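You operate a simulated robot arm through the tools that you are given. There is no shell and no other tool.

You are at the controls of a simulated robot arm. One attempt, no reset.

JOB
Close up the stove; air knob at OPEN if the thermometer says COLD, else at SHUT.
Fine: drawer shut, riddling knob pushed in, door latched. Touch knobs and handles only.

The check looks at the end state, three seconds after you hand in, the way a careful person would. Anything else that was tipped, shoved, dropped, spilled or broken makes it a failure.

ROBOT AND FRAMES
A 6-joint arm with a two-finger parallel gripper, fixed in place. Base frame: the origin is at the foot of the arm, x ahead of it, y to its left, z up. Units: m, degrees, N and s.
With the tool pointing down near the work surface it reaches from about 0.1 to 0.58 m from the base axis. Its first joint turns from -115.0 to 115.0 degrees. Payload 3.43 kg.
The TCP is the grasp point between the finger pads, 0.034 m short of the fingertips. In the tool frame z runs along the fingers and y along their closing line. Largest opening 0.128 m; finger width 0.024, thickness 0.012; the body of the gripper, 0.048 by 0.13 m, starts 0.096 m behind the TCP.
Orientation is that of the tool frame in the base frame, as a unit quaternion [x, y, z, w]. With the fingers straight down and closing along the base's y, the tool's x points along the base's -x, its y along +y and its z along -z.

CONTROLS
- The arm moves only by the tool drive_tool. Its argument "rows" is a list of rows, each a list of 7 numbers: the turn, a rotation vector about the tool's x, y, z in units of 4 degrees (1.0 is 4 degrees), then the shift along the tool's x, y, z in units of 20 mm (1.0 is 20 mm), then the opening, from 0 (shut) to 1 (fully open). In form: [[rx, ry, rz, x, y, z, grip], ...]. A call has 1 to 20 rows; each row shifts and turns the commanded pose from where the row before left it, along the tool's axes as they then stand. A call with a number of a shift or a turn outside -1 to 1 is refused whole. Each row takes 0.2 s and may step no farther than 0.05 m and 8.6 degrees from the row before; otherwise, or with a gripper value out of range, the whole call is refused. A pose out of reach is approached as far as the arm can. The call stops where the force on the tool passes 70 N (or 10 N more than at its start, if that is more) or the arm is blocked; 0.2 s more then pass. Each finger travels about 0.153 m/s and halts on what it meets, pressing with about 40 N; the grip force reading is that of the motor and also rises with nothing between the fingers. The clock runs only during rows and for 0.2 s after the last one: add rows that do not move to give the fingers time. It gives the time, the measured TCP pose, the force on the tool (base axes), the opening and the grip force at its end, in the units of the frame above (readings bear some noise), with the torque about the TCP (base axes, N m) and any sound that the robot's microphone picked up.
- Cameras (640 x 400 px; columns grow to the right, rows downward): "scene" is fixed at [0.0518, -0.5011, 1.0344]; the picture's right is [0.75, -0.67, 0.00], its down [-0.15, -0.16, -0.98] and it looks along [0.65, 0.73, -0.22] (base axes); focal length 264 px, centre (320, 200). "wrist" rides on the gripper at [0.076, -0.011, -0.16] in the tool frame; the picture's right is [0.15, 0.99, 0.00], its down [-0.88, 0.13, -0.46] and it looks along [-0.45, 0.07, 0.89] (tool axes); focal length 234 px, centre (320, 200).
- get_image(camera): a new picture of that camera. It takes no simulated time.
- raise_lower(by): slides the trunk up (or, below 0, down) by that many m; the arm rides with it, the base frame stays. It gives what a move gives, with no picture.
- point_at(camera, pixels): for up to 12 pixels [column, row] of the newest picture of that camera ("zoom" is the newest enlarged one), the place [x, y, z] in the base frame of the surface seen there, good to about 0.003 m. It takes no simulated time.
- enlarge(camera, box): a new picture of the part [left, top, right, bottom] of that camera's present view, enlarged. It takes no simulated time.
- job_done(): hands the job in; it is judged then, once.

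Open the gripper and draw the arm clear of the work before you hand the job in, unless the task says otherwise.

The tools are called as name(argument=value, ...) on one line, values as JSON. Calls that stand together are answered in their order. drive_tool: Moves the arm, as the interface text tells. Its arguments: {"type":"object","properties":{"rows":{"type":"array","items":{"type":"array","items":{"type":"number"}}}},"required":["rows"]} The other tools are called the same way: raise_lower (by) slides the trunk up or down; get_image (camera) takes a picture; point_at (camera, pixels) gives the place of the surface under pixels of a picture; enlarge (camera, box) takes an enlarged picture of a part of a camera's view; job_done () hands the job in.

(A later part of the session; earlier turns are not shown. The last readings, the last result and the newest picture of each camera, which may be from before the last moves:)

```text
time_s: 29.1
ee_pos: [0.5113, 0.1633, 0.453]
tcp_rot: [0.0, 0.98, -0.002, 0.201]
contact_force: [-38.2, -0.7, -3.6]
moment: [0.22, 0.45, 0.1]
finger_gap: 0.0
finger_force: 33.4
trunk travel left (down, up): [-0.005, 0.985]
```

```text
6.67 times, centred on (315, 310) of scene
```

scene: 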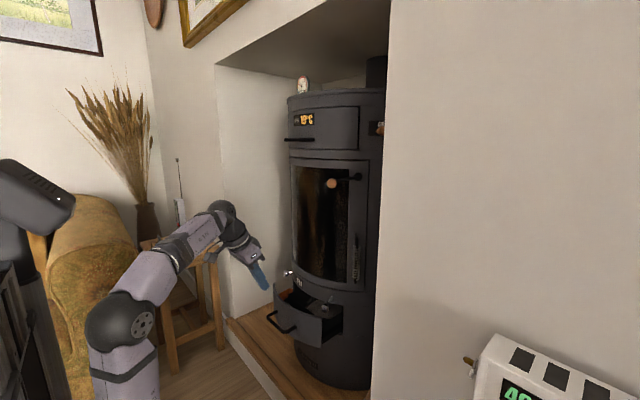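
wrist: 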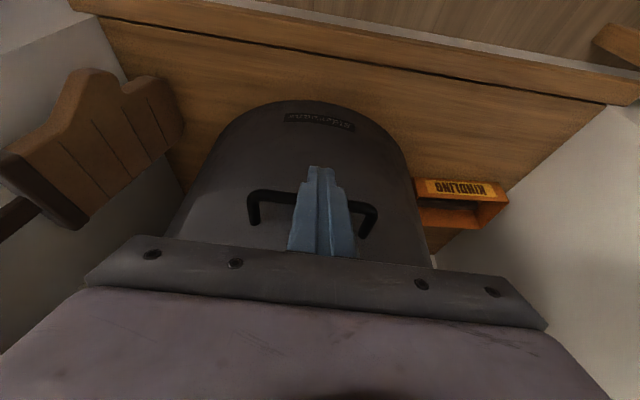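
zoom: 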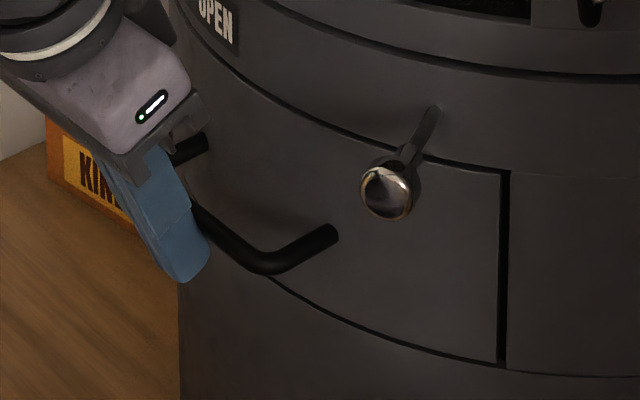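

Force rose to 38 N at TCP x=0.511, so the drawer is against its stop and looks flush. I'll back the fingers off 80 mm and check it stays shut.

drive_tool(rows=[[0, 0, 0, 0.457, 0, -0.203, 0], [0, 0, 0, 0.914, 0, -0.405, 0], [0, 0, 0, 0.914, 0, -0.405, 0], [0, 0, 0, 0.914, 0, -0.405, 0], [0, 0, 0, 0.914, 0, -0.405, 0]])

enlarge(camera="scene", box=[270, 260, 370, 340])

point_at(camera="zoom", pixels=[[480, 250], [440, 330], [300, 220], [560, 250], [250, 130], [390, 190], [435, 120]])

get_image(camera="wrist")

```text
time_s: 30.3
ee_pos: [0.4253, 0.1624, 0.4539]
tcp_rot: [0.0, 0.978, 0.0, 0.208]
contact_force: [0.3, -1.0, 0.3]
moment: [0.0, -0.02, 0.0]
finger_gap: 0.0
finger_force: 32.9
trunk travel left (down, up): [-0.005, 0.985]
```

```text
5.00 times, centred on (320, 300) of scene
```

zoom: 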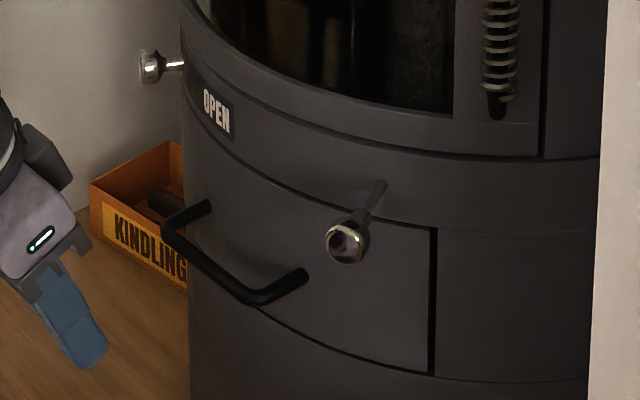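

```text
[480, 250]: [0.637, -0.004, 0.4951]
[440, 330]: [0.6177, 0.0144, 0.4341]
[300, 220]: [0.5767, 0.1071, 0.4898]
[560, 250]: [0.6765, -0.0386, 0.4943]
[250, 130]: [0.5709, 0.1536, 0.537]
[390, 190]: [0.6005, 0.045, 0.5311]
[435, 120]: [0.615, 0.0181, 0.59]
```

```text
taken
```

wrist: 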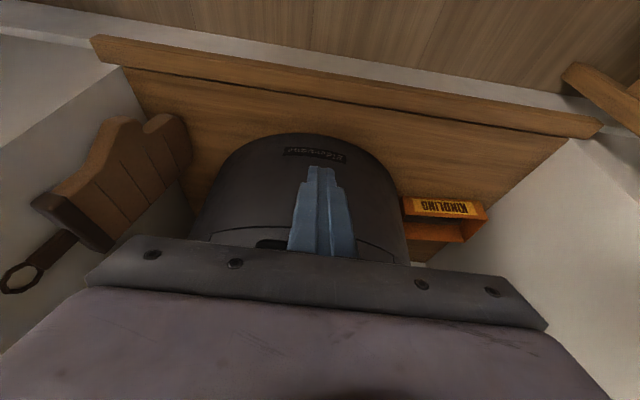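

The drawer front now lies on the same radius as the body, so it is shut. Next is the riddling knob, whose rod points radially at about 26.6° to the x axis; I'll lift to its height, tilt to 40° and yaw the tool to line up with the rod, staying well back.

drive_tool(rows=[[0, 0, 0, -0.205, -0.8, -0.875, 0], [0, 0, 0, -0.205, -0.8, -0.875, 0], [0, 0, 0, -0.205, -0.8, -0.875, 0], [0, 0, 0, -0.205, -0.8, -0.875, 0], [0, 0, 0, -0.205, -0.8, -0.875, 0], [0, 0, 0, -0.205, -0.8, -0.875, 0], [0, -1, 0, 0, -0.9, 0, 0], [0, -1, 0, 0, -0.9, 0, 0], [0, -1, 0, 0, -0.9, 0, 0], [0, -1, 0, 0, -0.9, 0, 0], [-0.611, 0, -0.728, 0, 0, 0, 0], [-0.611, 0, -0.728, 0, 0, 0, 0], [-0.611, 0, -0.728, 0, 0, 0, 0], [-0.611, 0, -0.728, 0, 0, 0, 0], [-0.611, 0, -0.728, 0, 0, 0, 0], [-0.611, 0, -0.728, 0, 0, 0, 0], [-0.611, 0, -0.728, 0, 0, 0, 0]])

get_image(camera="wrist")

enlarge(camera="scene", box=[230, 240, 380, 360])

```text
time_s: 33.9
ee_pos: [0.4289, -0.0054, 0.5749]
tcp_rot: [-0.217, 0.914, 0.079, 0.333]
contact_force: [0.5, -0.2, -0.4]
moment: [-0.02, 0.0, -0.01]
finger_gap: 0.0003
finger_force: 33.2
out of reach, approached as far as the arm can: row 9, 10
trunk travel left (down, up): [-0.005, 0.985]
```

```text
taken
```

wrist: 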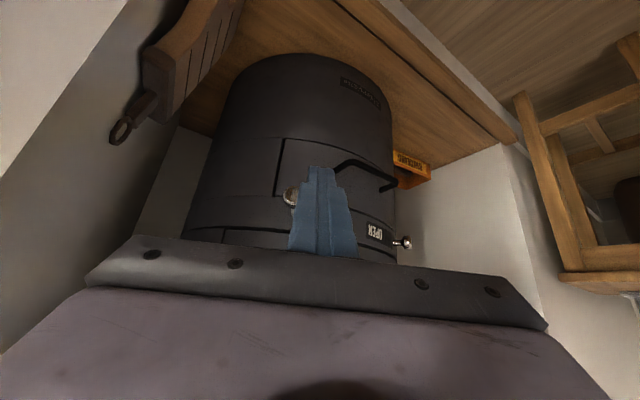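

```text
3.33 times, centred on (305, 300) of scene
```

zoom: 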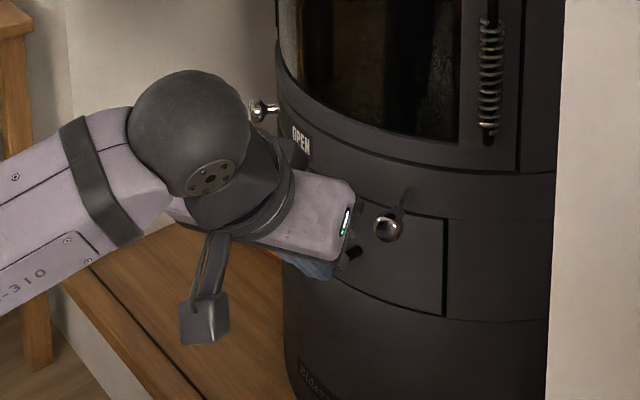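

The tool now heads at 26.7° with a 40° tilt, at (0.429,-0.005,0.575); the riddling knob lies about 21 mm to the right of the tool line. I'll correct sideways and down, then move forward to just short of the knob.

drive_tool(rows=[[0, 0, 0, 0.24, -0.52, 0.29, 0], [0, 0, 0, 0.24, -0.52, 0.29, 0], [0, 0, 0, -0.69, 0, 0.58, 0], [0, 0, 0, -0.69, 0, 0.58, 0]])

get_image(camera="wrist")

enlarge(camera="scene", box=[270, 260, 370, 340])

```text
time_s: 34.9
ee_pos: [0.471, -0.0077, 0.5613]
tcp_rot: [-0.216, 0.915, 0.078, 0.333]
contact_force: [0.4, -0.1, 0.4]
moment: [-0.04, 0.01, 0.03]
finger_gap: 0.0
finger_force: 32.9
trunk travel left (down, up): [-0.005, 0.985]
```

```text
taken
```

wrist: 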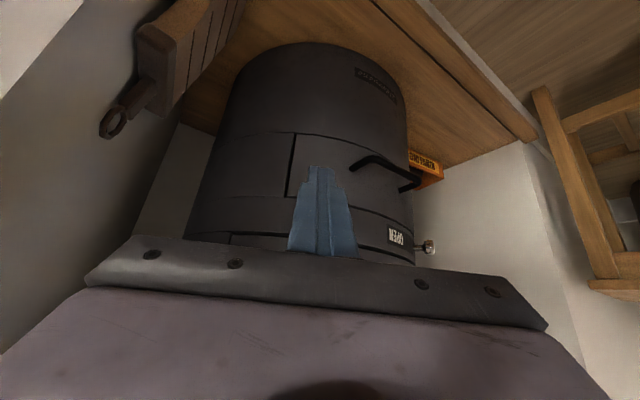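

```text
5.00 times, centred on (320, 300) of scene
```

zoom: 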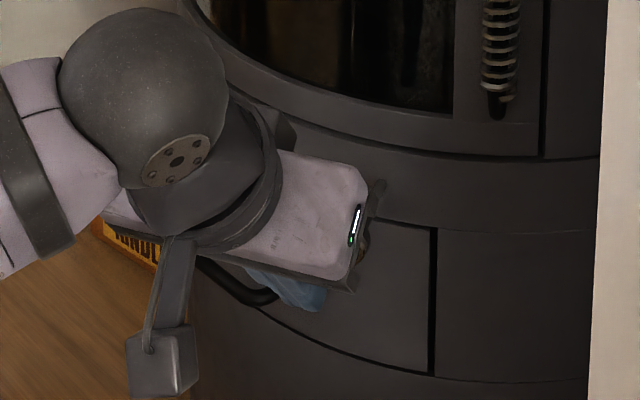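

The tool line now passes through the knob (lateral error <1 mm) with about 35 mm still to go. I'll move forward in 5 mm steps and watch for contact.

drive_tool(rows=[[0, 0, 0, -0.1915, 0, 0.161, 0], [0, 0, 0, -0.1915, 0, 0.161, 0], [0, 0, 0, -0.1915, 0, 0.161, 0], [0, 0, 0, -0.1915, 0, 0.161, 0], [0, 0, 0, -0.1915, 0, 0.161, 0], [0, 0, 0, -0.1915, 0, 0.161, 0], [0, 0, 0, -0.1915, 0, 0.161, 0], [0, 0, 0, -0.1915, 0, 0.161, 0]])

get_image(camera="wrist")

enlarge(camera="scene", box=[270, 260, 370, 340])

```text
time_s: 36.7
ee_pos: [0.5056, 0.0093, 0.5584]
tcp_rot: [-0.216, 0.915, 0.078, 0.333]
contact_force: [-2.9, -0.9, -0.2]
moment: [-0.01, 0.05, 0.02]
finger_gap: 0.0
finger_force: 33.0
trunk travel left (down, up): [-0.005, 0.985]
```

```text
taken
```

wrist: 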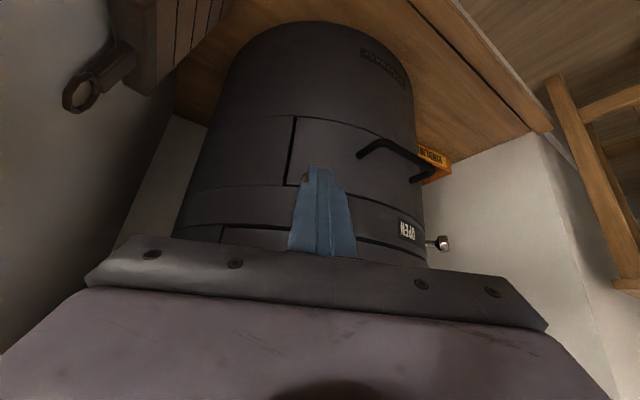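

```text
5.00 times, centred on (320, 300) of scene
```

zoom: 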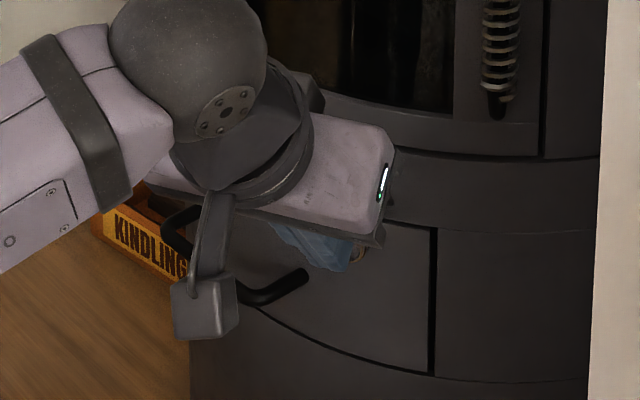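

Contact is made with about 3 N at the knob. I'll continue pushing the rod in, 5 mm at a time.

drive_tool(rows=[[0, 0, 0, -0.1915, 0, 0.161, 0], [0, 0, 0, -0.1915, 0, 0.161, 0], [0, 0, 0, -0.1915, 0, 0.161, 0], [0, 0, 0, -0.1915, 0, 0.161, 0]])

get_image(camera="wrist")

enlarge(camera="scene", box=[270, 260, 370, 340])

```text
time_s: 37.7
ee_pos: [0.5234, 0.0181, 0.5581]
tcp_rot: [-0.216, 0.914, 0.078, 0.334]
contact_force: [-2.2, -0.2, 0.9]
moment: [0.01, 0.0, 0.0]
finger_gap: 0.0001
finger_force: 32.5
trunk travel left (down, up): [-0.005, 0.985]
```

```text
taken
```

wrist: 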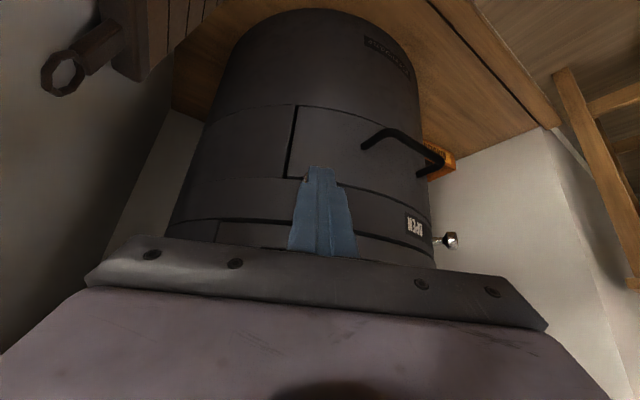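

```text
5.00 times, centred on (320, 300) of scene
```

zoom: 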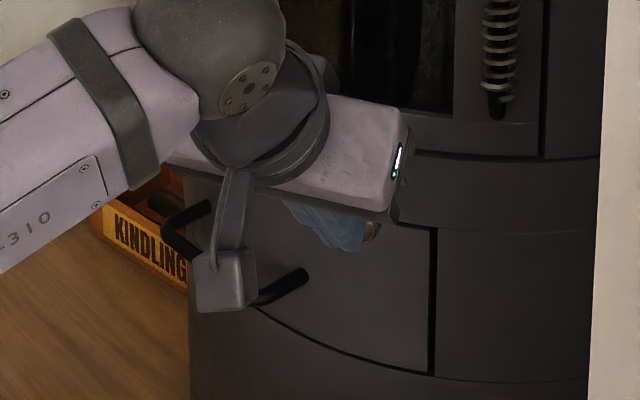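

The rod is sliding in smoothly at about 2 N; the fingertip edge is now about 46 mm off the stove surface. I'll continue in 3 mm steps until the knob seats.

drive_tool(rows=[[0, 0, 0, -0.115, 0, 0.0965, 0], [0, 0, 0, -0.115, 0, 0.0965, 0], [0, 0, 0, -0.115, 0, 0.0965, 0], [0, 0, 0, -0.115, 0, 0.0965, 0]])

```text
time_s: 38.7
ee_pos: [0.5346, 0.0234, 0.5591]
tcp_rot: [-0.217, 0.915, 0.079, 0.332]
contact_force: [-2.0, -1.1, -0.8]
moment: [0.01, 0.07, -0.04]
finger_gap: 0.0
finger_force: 33.3
trunk travel left (down, up): [-0.005, 0.985]
```

Still only about 2 N, with the fingertip edge about 34 mm off the surface. I'll keep going in 2 mm steps.

drive_tool(rows=[[0, 0, 0, -0.0766, 0, 0.0643, 0], [0, 0, 0, -0.0766, 0, 0.0643, 0], [0, 0, 0, -0.0766, 0, 0.0643, 0]])

get_image(camera="wrist")

enlarge(camera="wrist", box=[240, 130, 400, 260])

enlarge(camera="scene", box=[300, 270, 370, 330])

```text
time_s: 39.5
ee_pos: [0.5365, 0.0254, 0.5596]
tcp_rot: [-0.216, 0.915, 0.078, 0.331]
contact_force: [-31.7, -12.2, 3.2]
moment: [0.07, 0.69, 0.08]
finger_gap: 0.0
finger_force: 33.5
trunk travel left (down, up): [-0.005, 0.985]
```

```text
taken
```

wrist: 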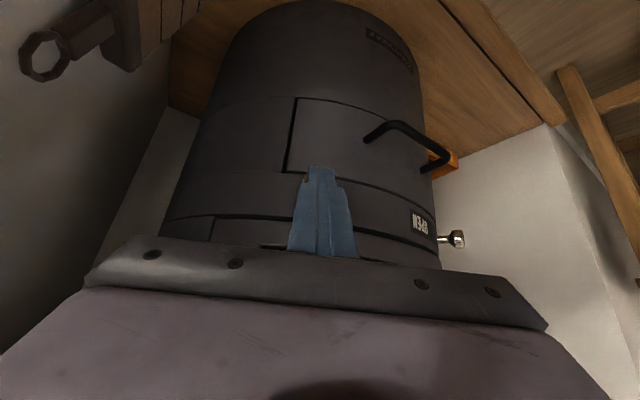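

```text
3.08 times, centred on (320, 195) of wrist
```

zoom: 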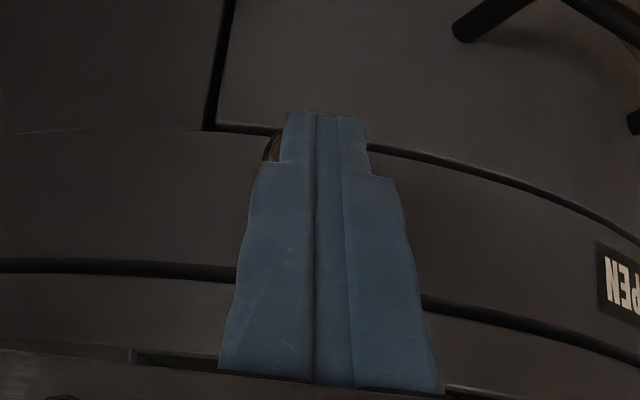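

```text
6.67 times, centred on (335, 300) of scene
```

zoom: 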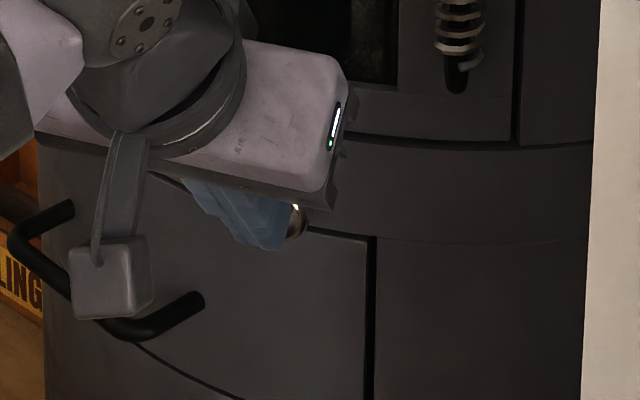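

The force jumped to about 34 N with the knob face roughly 31 mm off the surface, so the riddling knob is seated. I'll draw back along the same line and check it stays in.

drive_tool(rows=[[0, 0, 0, 0.383, 0, -0.322, 0], [0, 0, 0, 0.69, 0, -0.58, 0], [0, 0, 0, 0.69, 0, -0.58, 0], [0, 0, 0, 0.69, 0, -0.58, 0], [0, 0, 0, 0.5, 0, -0.42, 0]])

get_image(camera="wrist")

enlarge(camera="scene", box=[270, 260, 370, 340])

```text
time_s: 40.7
ee_pos: [0.4692, -0.0088, 0.5581]
tcp_rot: [-0.216, 0.915, 0.079, 0.333]
contact_force: [0.0, -0.4, -0.8]
moment: [0.02, -0.01, 0.01]
finger_gap: 0.0001
finger_force: 32.4
trunk travel left (down, up): [-0.005, 0.985]
```

```text
taken
```

wrist: 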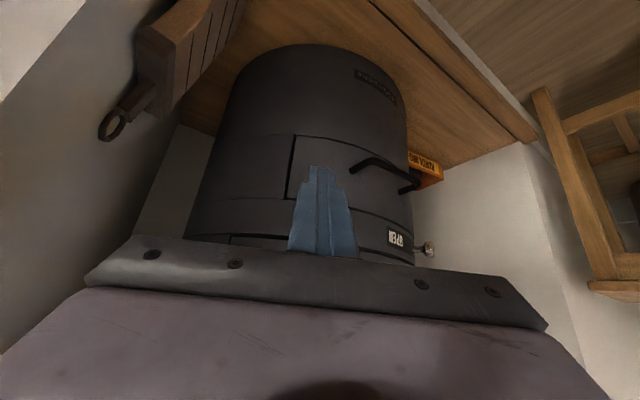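

```text
5.00 times, centred on (320, 300) of scene
```

zoom: 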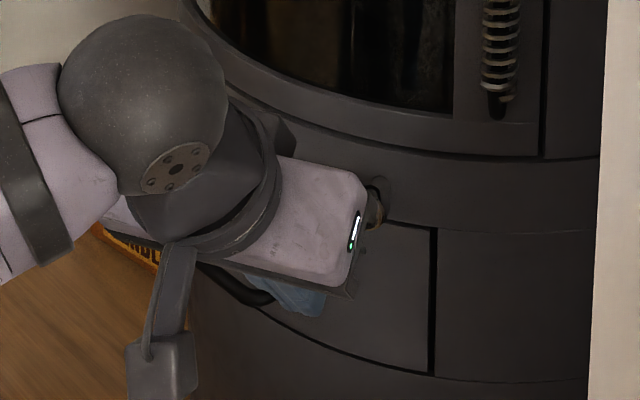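

The riddling knob stays seated close to the stove. Now the air slider: to reach it with a push toward SHUT (along +x,+y around the stove curve) I'll raise the trunk 0.17 m, turn the tool to about 5° heading, shift left to y≈0.22, and look before descending.

raise_lower(by=0.17)

drive_tool(rows=[[0.582, 0, 0.693, 0, 0, 0, 0], [0.582, 0, 0.693, 0, 0, 0, 0], [0.582, 0, 0.693, 0, 0, 0, 0], [0.582, 0, 0.693, 0, 0, 0, 0], [0.582, 0, 0.693, 0, 0, 0, 0], [0.582, 0, 0.693, 0, 0, 0, 0], [0, 0, 0, -0.064, 0.954, 0.054, 0], [0, 0, 0, -0.064, 0.954, 0.054, 0], [0, 0, 0, -0.064, 0.954, 0.054, 0], [0, 0, 0, -0.064, 0.954, 0.054, 0], [0, 0, 0, -0.064, 0.954, 0.054, 0], [0, 0, 0, -0.064, 0.954, 0.054, 0], [0, 0, 0, -0.064, 0.954, 0.054, 0], [0, 0, 0, -0.064, 0.954, 0.054, 0], [0, 0, 0, -0.064, 0.954, 0.054, 0], [0, 0, 0, -0.064, 0.954, 0.054, 0], [0, 0, 0, -0.064, 0.954, 0.054, 0], [0, 0, 0, -0.064, 0.954, 0.054, 0]])

get_image(camera="wrist")

enlarge(camera="scene", box=[270, 260, 370, 340])

```text
time_s: 42.6
ee_pos: [0.47, -0.0083, 0.7278]
tcp_rot: [-0.216, 0.915, 0.079, 0.332]
contact_force: [0.3, 0.1, -0.5]
moment: [-0.01, 0.0, 0.0]
finger_gap: 0.0
finger_force: 33.3
trunk travel left (down, up): [-0.175, 0.815]
```

```text
time_s: 46.4
ee_pos: [0.4713, 0.2206, 0.7268]
tcp_rot: [-0.039, 0.939, 0.014, 0.342]
contact_force: [0.3, -0.3, 0.5]
moment: [-0.01, -0.03, 0.01]
finger_gap: 0.0
finger_force: 32.8
trunk travel left (down, up): [-0.175, 0.815]
```

```text
taken
```

wrist: 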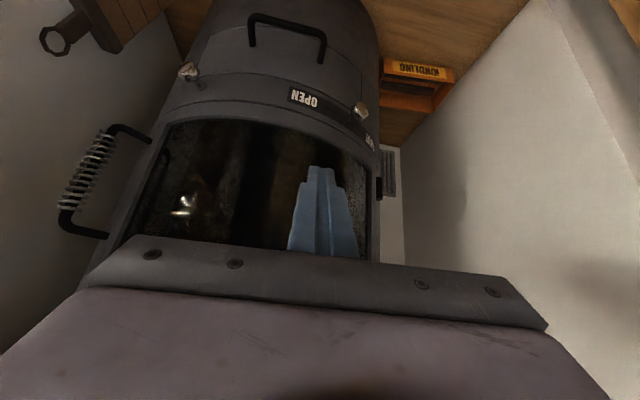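

```text
5.00 times, centred on (320, 300) of scene
```

zoom: 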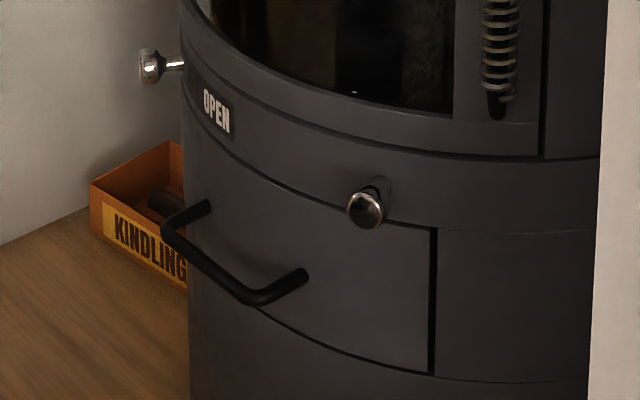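

The riddling knob (zoom (365,208)) sits tight to the body and the drawer is flush. The air knob is at wrist (360,109); I'll enlarge and measure it accurately before descending.

enlarge(camera="wrist", box=[270, 70, 400, 170])

point_at(camera="wrist", pixels=[[360, 109], [363, 104], [357, 112], [368, 113], [352, 117], [290, 95], [316, 102], [373, 145], [189, 71], [367, 106], [355, 107], [361, 118]])

```text
4.00 times, centred on (335, 120) of wrist
```

zoom: 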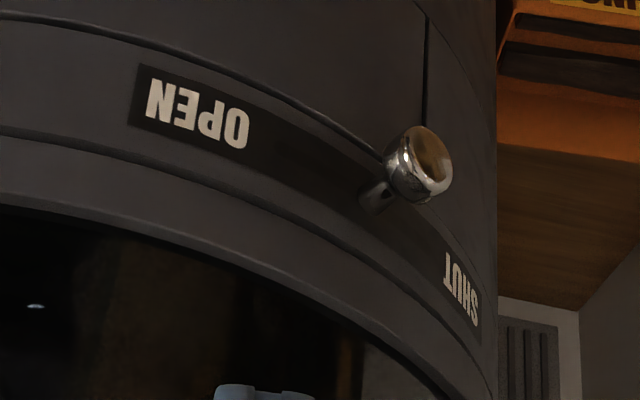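

```text
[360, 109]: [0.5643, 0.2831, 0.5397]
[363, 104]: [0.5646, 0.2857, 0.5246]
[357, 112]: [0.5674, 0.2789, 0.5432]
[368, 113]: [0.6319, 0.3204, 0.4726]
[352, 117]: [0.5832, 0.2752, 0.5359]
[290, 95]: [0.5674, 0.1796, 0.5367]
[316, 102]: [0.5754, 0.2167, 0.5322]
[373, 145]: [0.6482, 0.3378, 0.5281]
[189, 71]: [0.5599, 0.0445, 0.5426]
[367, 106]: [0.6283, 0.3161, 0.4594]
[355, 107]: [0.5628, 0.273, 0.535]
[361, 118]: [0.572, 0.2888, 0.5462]
```

The air knob's centre is at about φ=28° around the stove, z≈0.535, and the SHUT mark is at φ≈49°. I'll descend 173 mm straight down, still 50 mm in front of the knob and to its right.

drive_tool(rows=[[0, 0, 0, 0.79, 0, 0.941, 0], [0, 0, 0, 0.79, 0, 0.941, 0], [0, 0, 0, 0.79, 0, 0.941, 0], [0, 0, 0, 0.79, 0, 0.941, 0], [0, 0, 0, 0.79, 0, 0.941, 0], [0, 0, 0, 0.79, 0, 0.941, 0], [0, 0, 0, 0.79, 0, 0.941, 0]])

get_image(camera="wrist")

enlarge(camera="scene", box=[240, 240, 360, 330])

```text
time_s: 48.0
ee_pos: [0.4718, 0.2208, 0.5558]
tcp_rot: [-0.041, 0.939, 0.014, 0.342]
contact_force: [-0.3, -0.4, -0.2]
moment: [-0.06, -0.02, 0.02]
finger_gap: 0.0001
finger_force: 33.1
trunk travel left (down, up): [-0.175, 0.815]
```

```text
taken
```

wrist: 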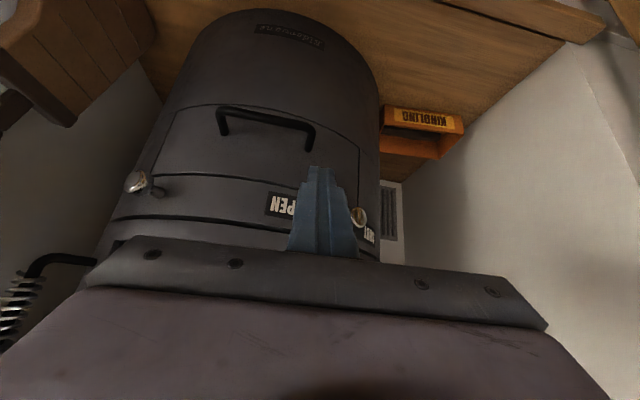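

```text
4.44 times, centred on (300, 285) of scene
```

zoom: 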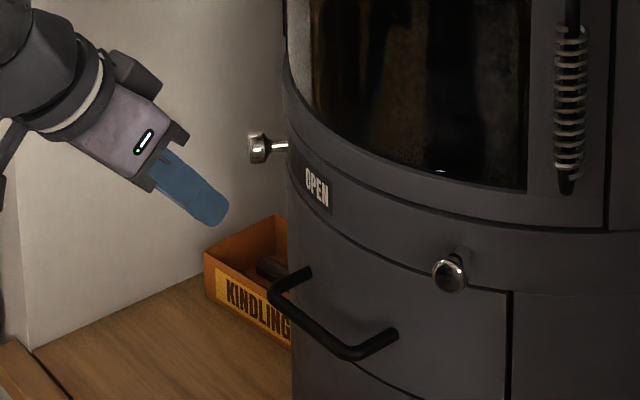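

The fingers are level with the air knob and to its right, with a clear gap to the stove. I'll move forward 50 mm so the fingertip corner comes to the knob's radius, still about 35 mm short of it sideways.

drive_tool(rows=[[0, 0, 0, -0.479, 0, 0.402, 0], [0, 0, 0, -0.479, 0, 0.402, 0], [0, 0, 0, -0.479, 0, 0.402, 0], [0, 0, 0, -0.415, 0, 0.479, 0]])

get_image(camera="wrist")

enlarge(camera="scene", box=[250, 250, 330, 310])

```text
time_s: 49.0
ee_pos: [0.5192, 0.2255, 0.5537]
tcp_rot: [-0.041, 0.939, 0.015, 0.342]
contact_force: [0.2, 0.0, 0.2]
moment: [0.02, 0.01, 0.01]
finger_gap: 0.0
finger_force: 33.2
trunk travel left (down, up): [-0.175, 0.815]
```

```text
taken
```

wrist: 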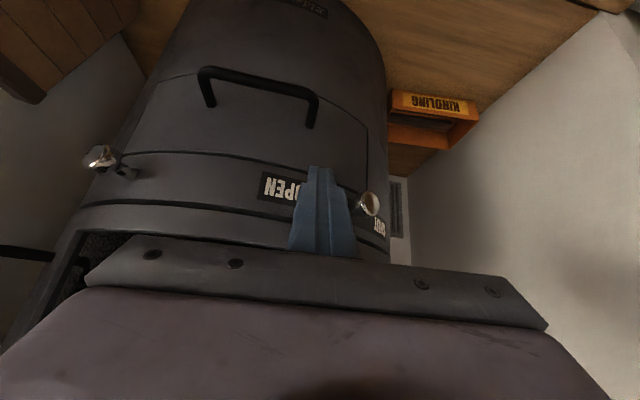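

```text
6.67 times, centred on (290, 280) of scene
```

zoom: 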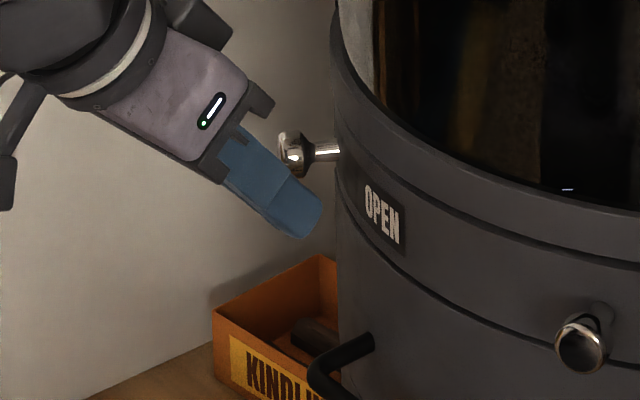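

The fingertip corner is at about φ=18° and radius 0.266, clear of the body, with the knob's near side at φ≈25.5°. I'll move along the arc in 2° steps to bring it to first contact.

drive_tool(rows=[[0, 0, 0, -0.212, 0.407, 0.178, 0], [0, 0, 0, -0.155, 0.414, 0.13, 0], [0, 0, 0, -0.166, 0.408, 0.139, 0], [0, 0, 0, -0.177, 0.396, 0.148, 0], [0, 0, 0, -0.188, 0.39, 0.157, 0]])

get_image(camera="wrist")

enlarge(camera="wrist", box=[260, 130, 420, 260])

enlarge(camera="scene", box=[250, 250, 330, 310])

```text
time_s: 50.2
ee_pos: [0.54, 0.2666, 0.5552]
tcp_rot: [-0.04, 0.939, 0.014, 0.342]
contact_force: [0.3, 0.5, 0.7]
moment: [0.0, 0.01, -0.03]
finger_gap: 0.0003
finger_force: 33.4
trunk travel left (down, up): [-0.175, 0.815]
```

```text
taken
```

wrist: 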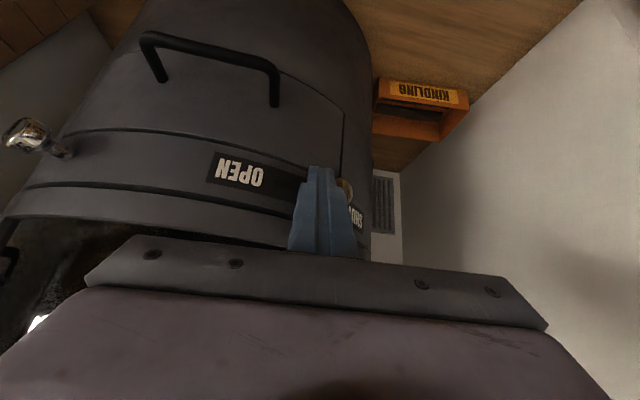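

```text
3.08 times, centred on (340, 195) of wrist
```

zoom: 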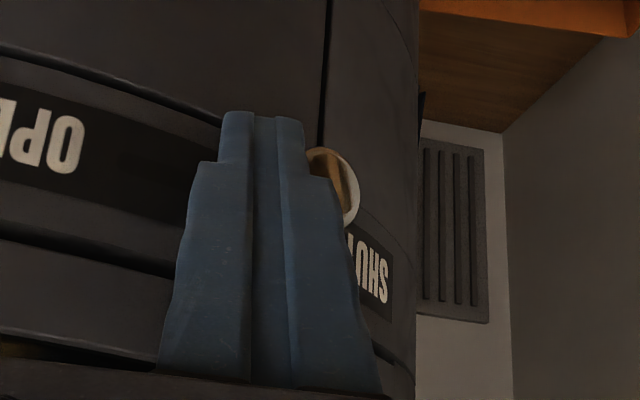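

```text
6.67 times, centred on (290, 280) of scene
```

zoom: 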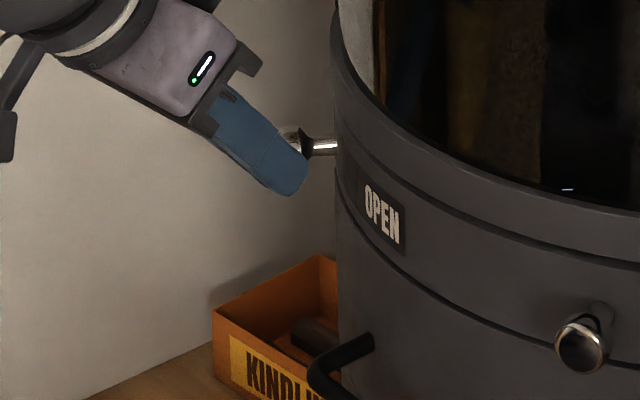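

The fingertip is right beside the knob with no force yet, as the tip is a bit narrower than assumed. I'll continue along the arc.

drive_tool(rows=[[0, 0, 0, -0.199, 0.384, 0.167, 0], [0, 0, 0, -0.206, 0.373, 0.173, 0], [0, 0, 0, -0.217, 0.362, 0.182, 0]])

get_image(camera="wrist")

enlarge(camera="wrist", box=[260, 130, 420, 260])

enlarge(camera="scene", box=[250, 250, 330, 310])

```text
time_s: 51.0
ee_pos: [0.5518, 0.286, 0.5546]
tcp_rot: [-0.038, 0.94, 0.01, 0.339]
contact_force: [-37.3, -24.8, 8.9]
moment: [-0.32, 0.47, -0.25]
finger_gap: 0.0003
finger_force: 33.1
trunk travel left (down, up): [-0.175, 0.815]
```

```text
taken
```

wrist: 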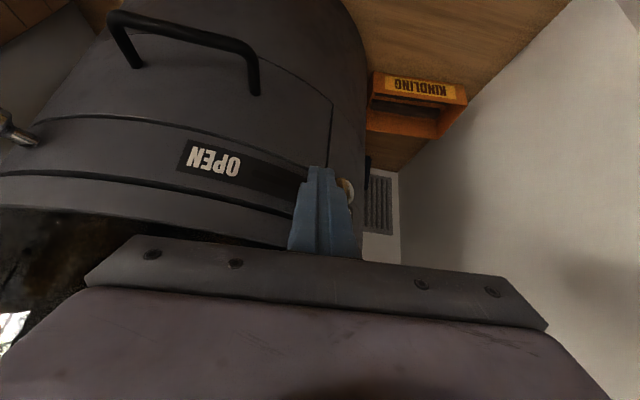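

```text
3.08 times, centred on (340, 195) of wrist
```

zoom: 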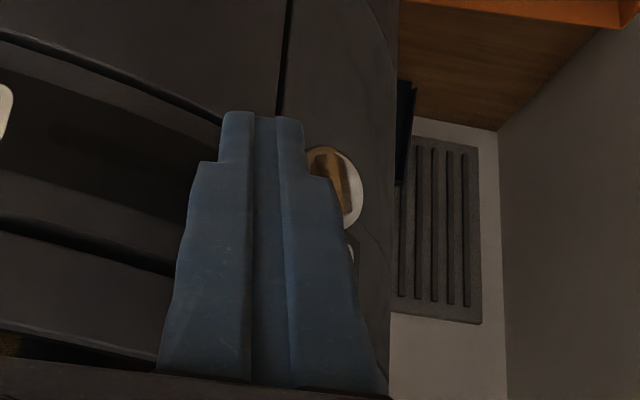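

```text
6.67 times, centred on (290, 280) of scene
```

zoom: 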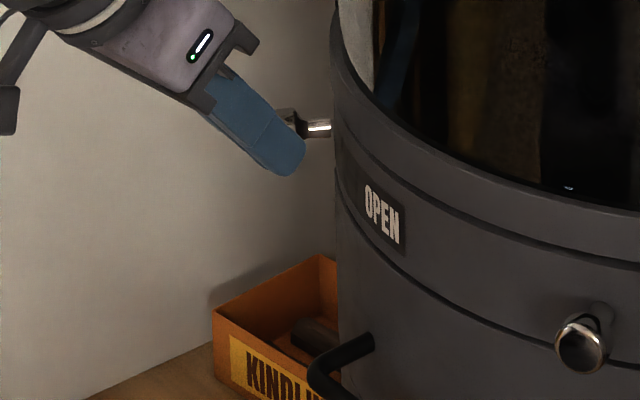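

Force jumped to about 45 N, mostly along the push direction. I'll measure where the knob is now to see whether it has reached its stop or is jammed.

point_at(camera="wrist", pixels=[[348, 188], [350, 192], [345, 183], [351, 212], [352, 216], [325, 175], [338, 190]])

enlarge(camera="wrist", box=[320, 160, 380, 230])

point_at(camera="zoom", pixels=[[300, 130], [330, 180], [310, 280], [330, 340]])

```text
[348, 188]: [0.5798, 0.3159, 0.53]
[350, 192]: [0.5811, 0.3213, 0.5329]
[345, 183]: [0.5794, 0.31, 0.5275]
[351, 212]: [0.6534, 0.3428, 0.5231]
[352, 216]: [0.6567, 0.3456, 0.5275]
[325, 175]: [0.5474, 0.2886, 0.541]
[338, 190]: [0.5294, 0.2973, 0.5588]
```

```text
5.71 times, centred on (350, 195) of wrist
```

zoom: 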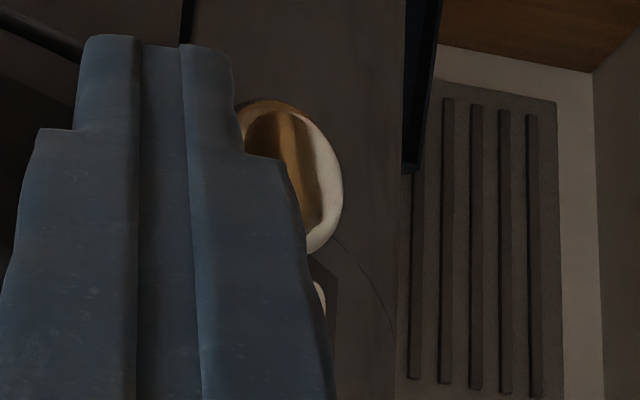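

```text
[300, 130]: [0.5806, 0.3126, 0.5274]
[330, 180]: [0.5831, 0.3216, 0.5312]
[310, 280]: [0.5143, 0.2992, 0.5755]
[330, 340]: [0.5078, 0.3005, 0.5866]
```

The knob has moved from φ≈28° to about φ≈35–36° and then resists. I'll release the pressure by backing off along the arc and outward to see clearly where it stands relative to SHUT.

drive_tool(rows=[[0, 0, 0, 0.217, -0.362, -0.182, 0], [0, 0, 0, 0.206, -0.373, -0.173, 0], [0, 0, 0, 0.199, -0.384, -0.167, 0], [0, 0, 0, 0.479, -0.3, -0.402, 0], [0, 0, 0, 0.479, -0.3, -0.402, 0]])

get_image(camera="wrist")

enlarge(camera="wrist", box=[260, 130, 420, 260])

enlarge(camera="scene", box=[250, 250, 330, 310])

```text
time_s: 52.2
ee_pos: [0.5168, 0.2532, 0.5543]
tcp_rot: [-0.04, 0.939, 0.013, 0.342]
contact_force: [0.0, 0.0, 1.0]
moment: [0.04, -0.02, 0.02]
finger_gap: 0.0002
finger_force: 32.8
trunk travel left (down, up): [-0.175, 0.815]
```

```text
taken
```

wrist: 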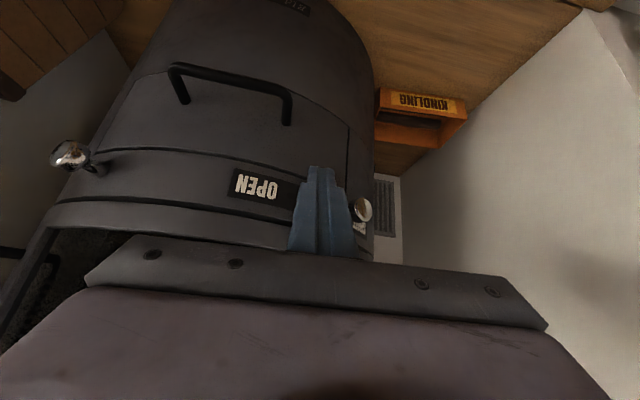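

```text
3.08 times, centred on (340, 195) of wrist
```

zoom: 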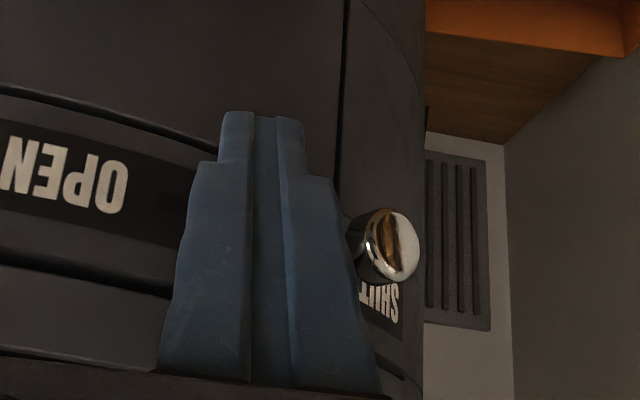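

```text
6.67 times, centred on (290, 280) of scene
```

zoom: 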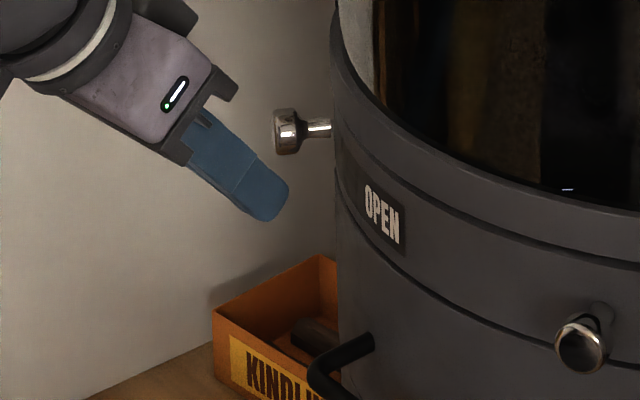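

The knob has shifted toward SHUT. I'll measure its present position and then look at it from further back and left.

point_at(camera="wrist", pixels=[[361, 209], [365, 204], [356, 206], [367, 213], [352, 207], [360, 200], [362, 230], [358, 225], [367, 232]])

drive_tool(rows=[[0, 0, 0, 0.4, 0, -0.9, 0], [0, 0, 0, 0.4, 0, -0.9, 0], [0, 0, 0, -0.6, -0.5, -0.8, 0], [0, 0, 0, -0.6, -0.5, -0.8, 0], [0, 0, 0, -0.6, -0.5, -0.8, 0], [0, 0, 0, -0.6, -0.5, -0.8, 0], [0, 0, 0, -0.6, 0, -0.8, 0], [0, 0, 0, -0.6, 0, -0.8, 0]])

get_image(camera="wrist")

```text
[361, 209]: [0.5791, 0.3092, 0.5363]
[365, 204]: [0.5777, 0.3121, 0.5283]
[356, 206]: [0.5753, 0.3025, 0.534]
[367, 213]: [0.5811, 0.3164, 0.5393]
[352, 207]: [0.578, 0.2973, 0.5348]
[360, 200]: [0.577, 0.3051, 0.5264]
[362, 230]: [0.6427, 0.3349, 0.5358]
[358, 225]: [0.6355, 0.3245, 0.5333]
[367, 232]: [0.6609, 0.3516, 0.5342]
```

```text
time_s: 54.0
ee_pos: [0.4772, 0.2098, 0.6895]
tcp_rot: [-0.039, 0.939, 0.014, 0.342]
contact_force: [0.4, 0.4, 0.1]
moment: [0.0, -0.01, -0.01]
finger_gap: 0.0
finger_force: 33.3
trunk travel left (down, up): [-0.175, 0.815]
```

```text
taken
```

wrist: 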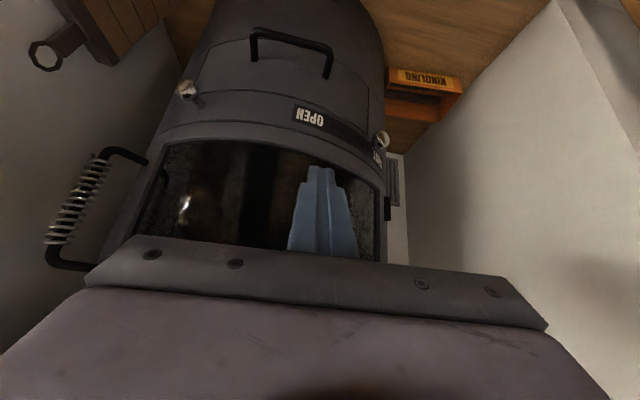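

enlarge(camera="wrist", box=[280, 85, 410, 185])

point_at(camera="wrist", pixels=[[382, 140], [376, 147], [300, 112], [320, 120], [377, 156], [340, 125], [360, 138], [368, 143]])

```text
4.00 times, centred on (345, 135) of wrist
```

zoom: 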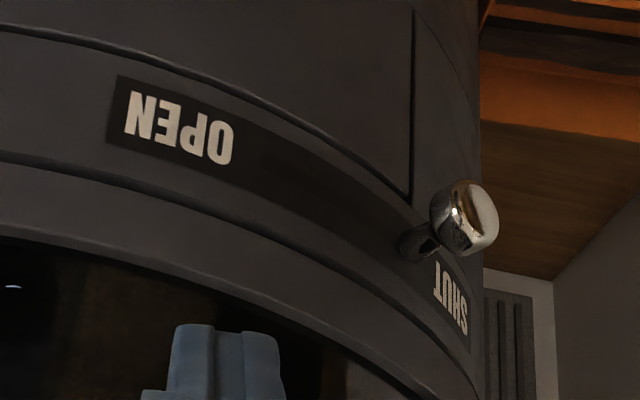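

```text
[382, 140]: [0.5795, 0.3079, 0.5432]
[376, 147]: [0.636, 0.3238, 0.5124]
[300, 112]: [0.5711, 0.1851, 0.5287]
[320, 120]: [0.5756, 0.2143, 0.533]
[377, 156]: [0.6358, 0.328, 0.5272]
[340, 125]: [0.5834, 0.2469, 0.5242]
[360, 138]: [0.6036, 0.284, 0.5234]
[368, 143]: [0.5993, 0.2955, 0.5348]
```

From here the stem foot sits close to the "T" of SHUT in the zoom at about (412,247). I'll measure points along the plate and the stem to judge how far the knob is from the end of its travel.

point_at(camera="zoom", pixels=[[405, 247], [412, 247], [420, 245], [395, 232], [430, 262], [440, 272], [466, 330], [468, 345], [112, 140], [128, 100], [232, 160], [470, 215]])

enlarge(camera="wrist", box=[355, 115, 405, 180])

```text
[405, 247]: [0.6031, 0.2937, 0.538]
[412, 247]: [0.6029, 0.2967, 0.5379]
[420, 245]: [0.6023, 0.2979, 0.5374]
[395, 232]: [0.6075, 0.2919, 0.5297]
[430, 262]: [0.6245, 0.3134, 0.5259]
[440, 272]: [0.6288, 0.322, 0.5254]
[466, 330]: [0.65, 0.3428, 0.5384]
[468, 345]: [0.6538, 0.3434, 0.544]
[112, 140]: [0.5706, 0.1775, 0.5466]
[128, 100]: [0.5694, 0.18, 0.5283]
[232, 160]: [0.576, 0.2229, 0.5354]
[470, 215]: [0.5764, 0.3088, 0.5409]
```

```text
6.15 times, centred on (380, 148) of wrist
```

zoom: 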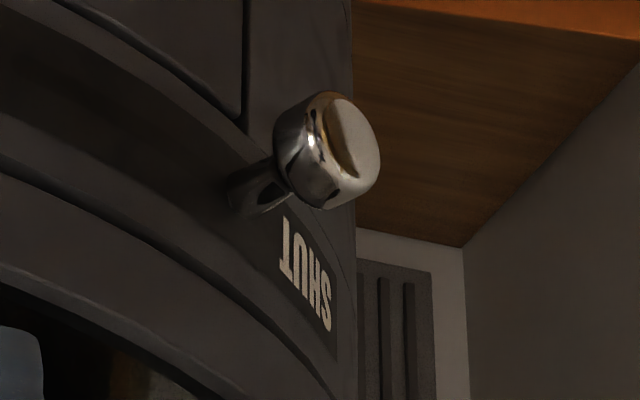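

The stem foot is at φ≈34.3°, it slid almost without resistance from 28° and then met a firm stop at 42 N along the track. To be sure it is really the end of travel, I'll come back and push once more slowly in small steps.

drive_tool(rows=[[0, 0, 0, 0.6, 0, 0.8, 0], [0, 0, 0, 0.6, 0, 0.8, 0], [0, 0, 0, 0.6, 0.5, 0.8, 0], [0, 0, 0, 0.6, 0.5, 0.8, 0], [0, 0, 0, 0.6, 0.5, 0.8, 0], [0, 0, 0, 0.6, 0.5, 0.8, 0], [0, 0, 0, -0.4, 0, 0.9, 0], [0, 0, 0, -0.4, 0, 0.9, 0], [0, 0, 0, -0.479, 0.3, 0.402, 0], [0, 0, 0, -0.479, 0.3, 0.402, 0]])

get_image(camera="wrist")

enlarge(camera="scene", box=[250, 250, 330, 310])

```text
time_s: 56.2
ee_pos: [0.541, 0.2688, 0.5534]
tcp_rot: [-0.04, 0.939, 0.014, 0.341]
contact_force: [0.2, 0.1, -0.6]
moment: [0.04, 0.0, 0.01]
finger_gap: 0.0
finger_force: 33.1
trunk travel left (down, up): [-0.175, 0.815]
```

```text
taken
```

wrist: 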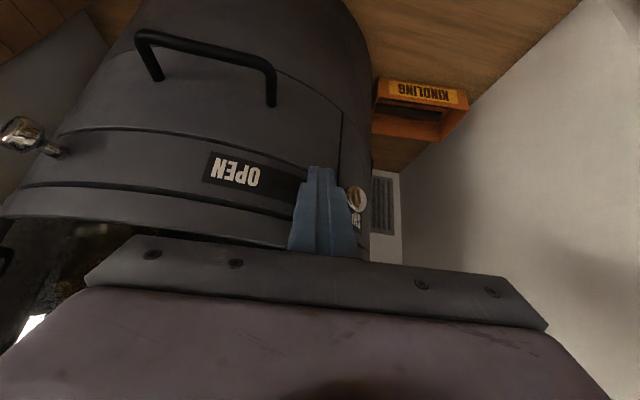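

```text
6.67 times, centred on (290, 280) of scene
```

zoom: 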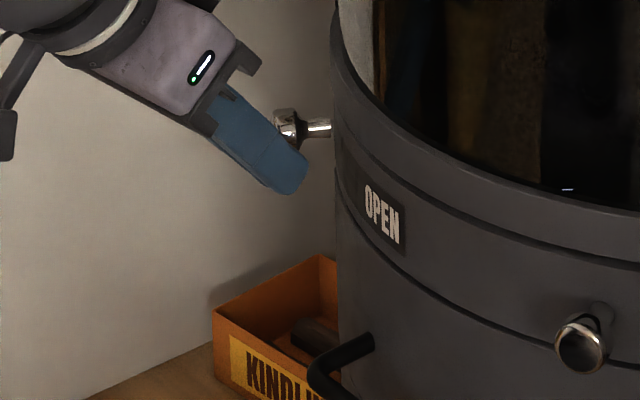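

Now there's a visible gap between the fingertip and the knob at (357,199), so the knob has held its new place. I'll close that gap and push in small increments, reading the force.

drive_tool(rows=[[0, 0, 0, -0.199, 0.384, 0.167, 0], [0, 0, 0, -0.1, 0.187, 0.087, 0], [0, 0, 0, -0.05, 0.094, 0.043, 0]])

drive_tool(rows=[[0, 0, 0, -0.05, 0.094, 0.043, 0]])

drive_tool(rows=[[0, 0, 0, -0.05, 0.094, 0.043, 0]])

```text
time_s: 57.0
ee_pos: [0.5499, 0.283, 0.5519]
tcp_rot: [-0.04, 0.939, 0.015, 0.342]
contact_force: [0.5, 0.5, -0.2]
moment: [0.0, -0.04, 0.02]
finger_gap: 0.0
finger_force: 33.4
trunk travel left (down, up): [-0.175, 0.815]
```

```text
time_s: 57.4
ee_pos: [0.5504, 0.2831, 0.5541]
tcp_rot: [-0.041, 0.939, 0.016, 0.341]
contact_force: [-0.8, 0.3, 0.7]
moment: [0.01, 0.02, 0.0]
finger_gap: 0.0
finger_force: 32.8
trunk travel left (down, up): [-0.175, 0.815]
```

```text
time_s: 57.8
ee_pos: [0.5508, 0.2848, 0.5528]
tcp_rot: [-0.039, 0.939, 0.014, 0.343]
contact_force: [-0.1, 0.5, -0.2]
moment: [-0.02, 0.0, -0.02]
finger_gap: 0.0002
finger_force: 33.0
trunk travel left (down, up): [-0.175, 0.815]
```

No force yet at (0.551,0.285), just short of the earlier contact point. I'll step on in about 2 mm increments.

drive_tool(rows=[[0, 0, 0, -0.052, 0.092, 0.043, 0]])

drive_tool(rows=[[0, 0, 0, -0.052, 0.092, 0.043, 0]])

get_image(camera="wrist")

point_at(camera="wrist", pixels=[[346, 186], [348, 190], [350, 194]])

```text
time_s: 58.2
ee_pos: [0.5514, 0.2861, 0.5534]
tcp_rot: [-0.04, 0.939, 0.013, 0.341]
contact_force: [-10.2, -7.8, 1.0]
moment: [-0.12, 0.12, -0.12]
finger_gap: 0.0001
finger_force: 33.6
trunk travel left (down, up): [-0.175, 0.815]
```

```text
time_s: 58.6
ee_pos: [0.5515, 0.2851, 0.5538]
tcp_rot: [-0.039, 0.94, 0.012, 0.34]
contact_force: [-20.8, -16.9, 3.4]
moment: [-0.28, 0.34, -0.25]
finger_gap: 0.0004
finger_force: 33.1
trunk travel left (down, up): [-0.175, 0.815]
```

```text
taken
```

wrist: 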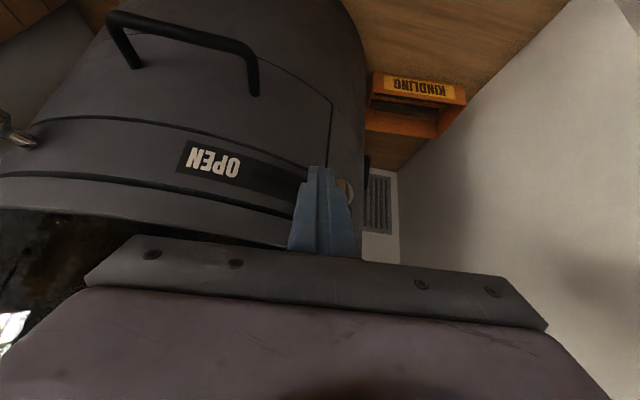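

```text
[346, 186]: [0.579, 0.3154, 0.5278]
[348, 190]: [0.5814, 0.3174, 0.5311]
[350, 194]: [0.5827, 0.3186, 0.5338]
```

The force rises (13 N, then 27 N) with no movement at the very same spot, so the air knob is against its SHUT stop. I'll back away along the arc, then outward and up.

drive_tool(rows=[[0, 0, 0, 0.206, -0.373, -0.173, 0], [0, 0, 0, 0.199, -0.384, -0.167, 0], [0, 0, 0, 0.199, -0.384, -0.167, 0], [0, 0, 0, 0.479, -0.3, -0.402, 0], [0, 0, 0, 0.479, -0.3, -0.402, 0], [0, 0, 0, 0.4, 0, -0.9, 0], [0, 0, 0, 0.4, 0, -0.9, 0], [0, 0, 0, -0.6, -0.5, -0.8, 0], [0, 0, 0, -0.6, -0.5, -0.8, 0], [0, 0, 0, -0.6, -0.5, -0.8, 0], [0, 0, 0, -0.6, -0.5, -0.8, 0]])

get_image(camera="wrist")

enlarge(camera="wrist", box=[270, 100, 430, 210])

```text
time_s: 61.0
ee_pos: [0.4805, 0.2097, 0.6526]
tcp_rot: [-0.04, 0.939, 0.014, 0.341]
contact_force: [0.1, 0.8, -0.4]
moment: [0.03, 0.01, -0.01]
finger_gap: 0.0
finger_force: 32.5
trunk travel left (down, up): [-0.175, 0.815]
```

```text
taken
```

wrist: 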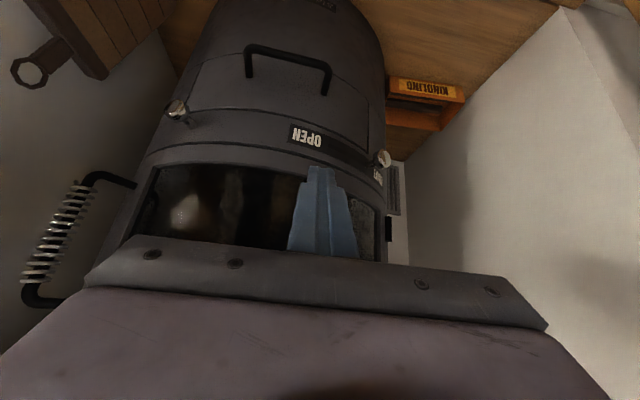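

```text
3.64 times, centred on (350, 155) of wrist
```

zoom: 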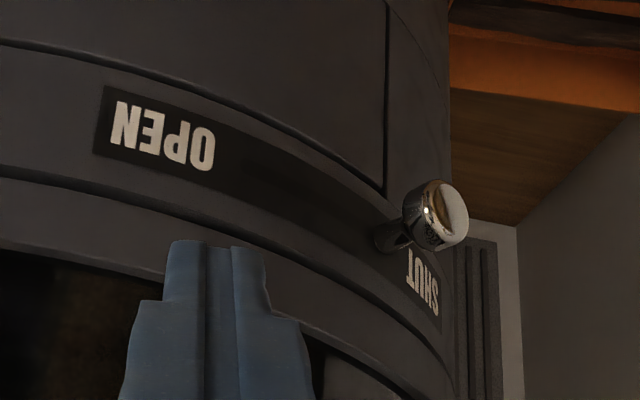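

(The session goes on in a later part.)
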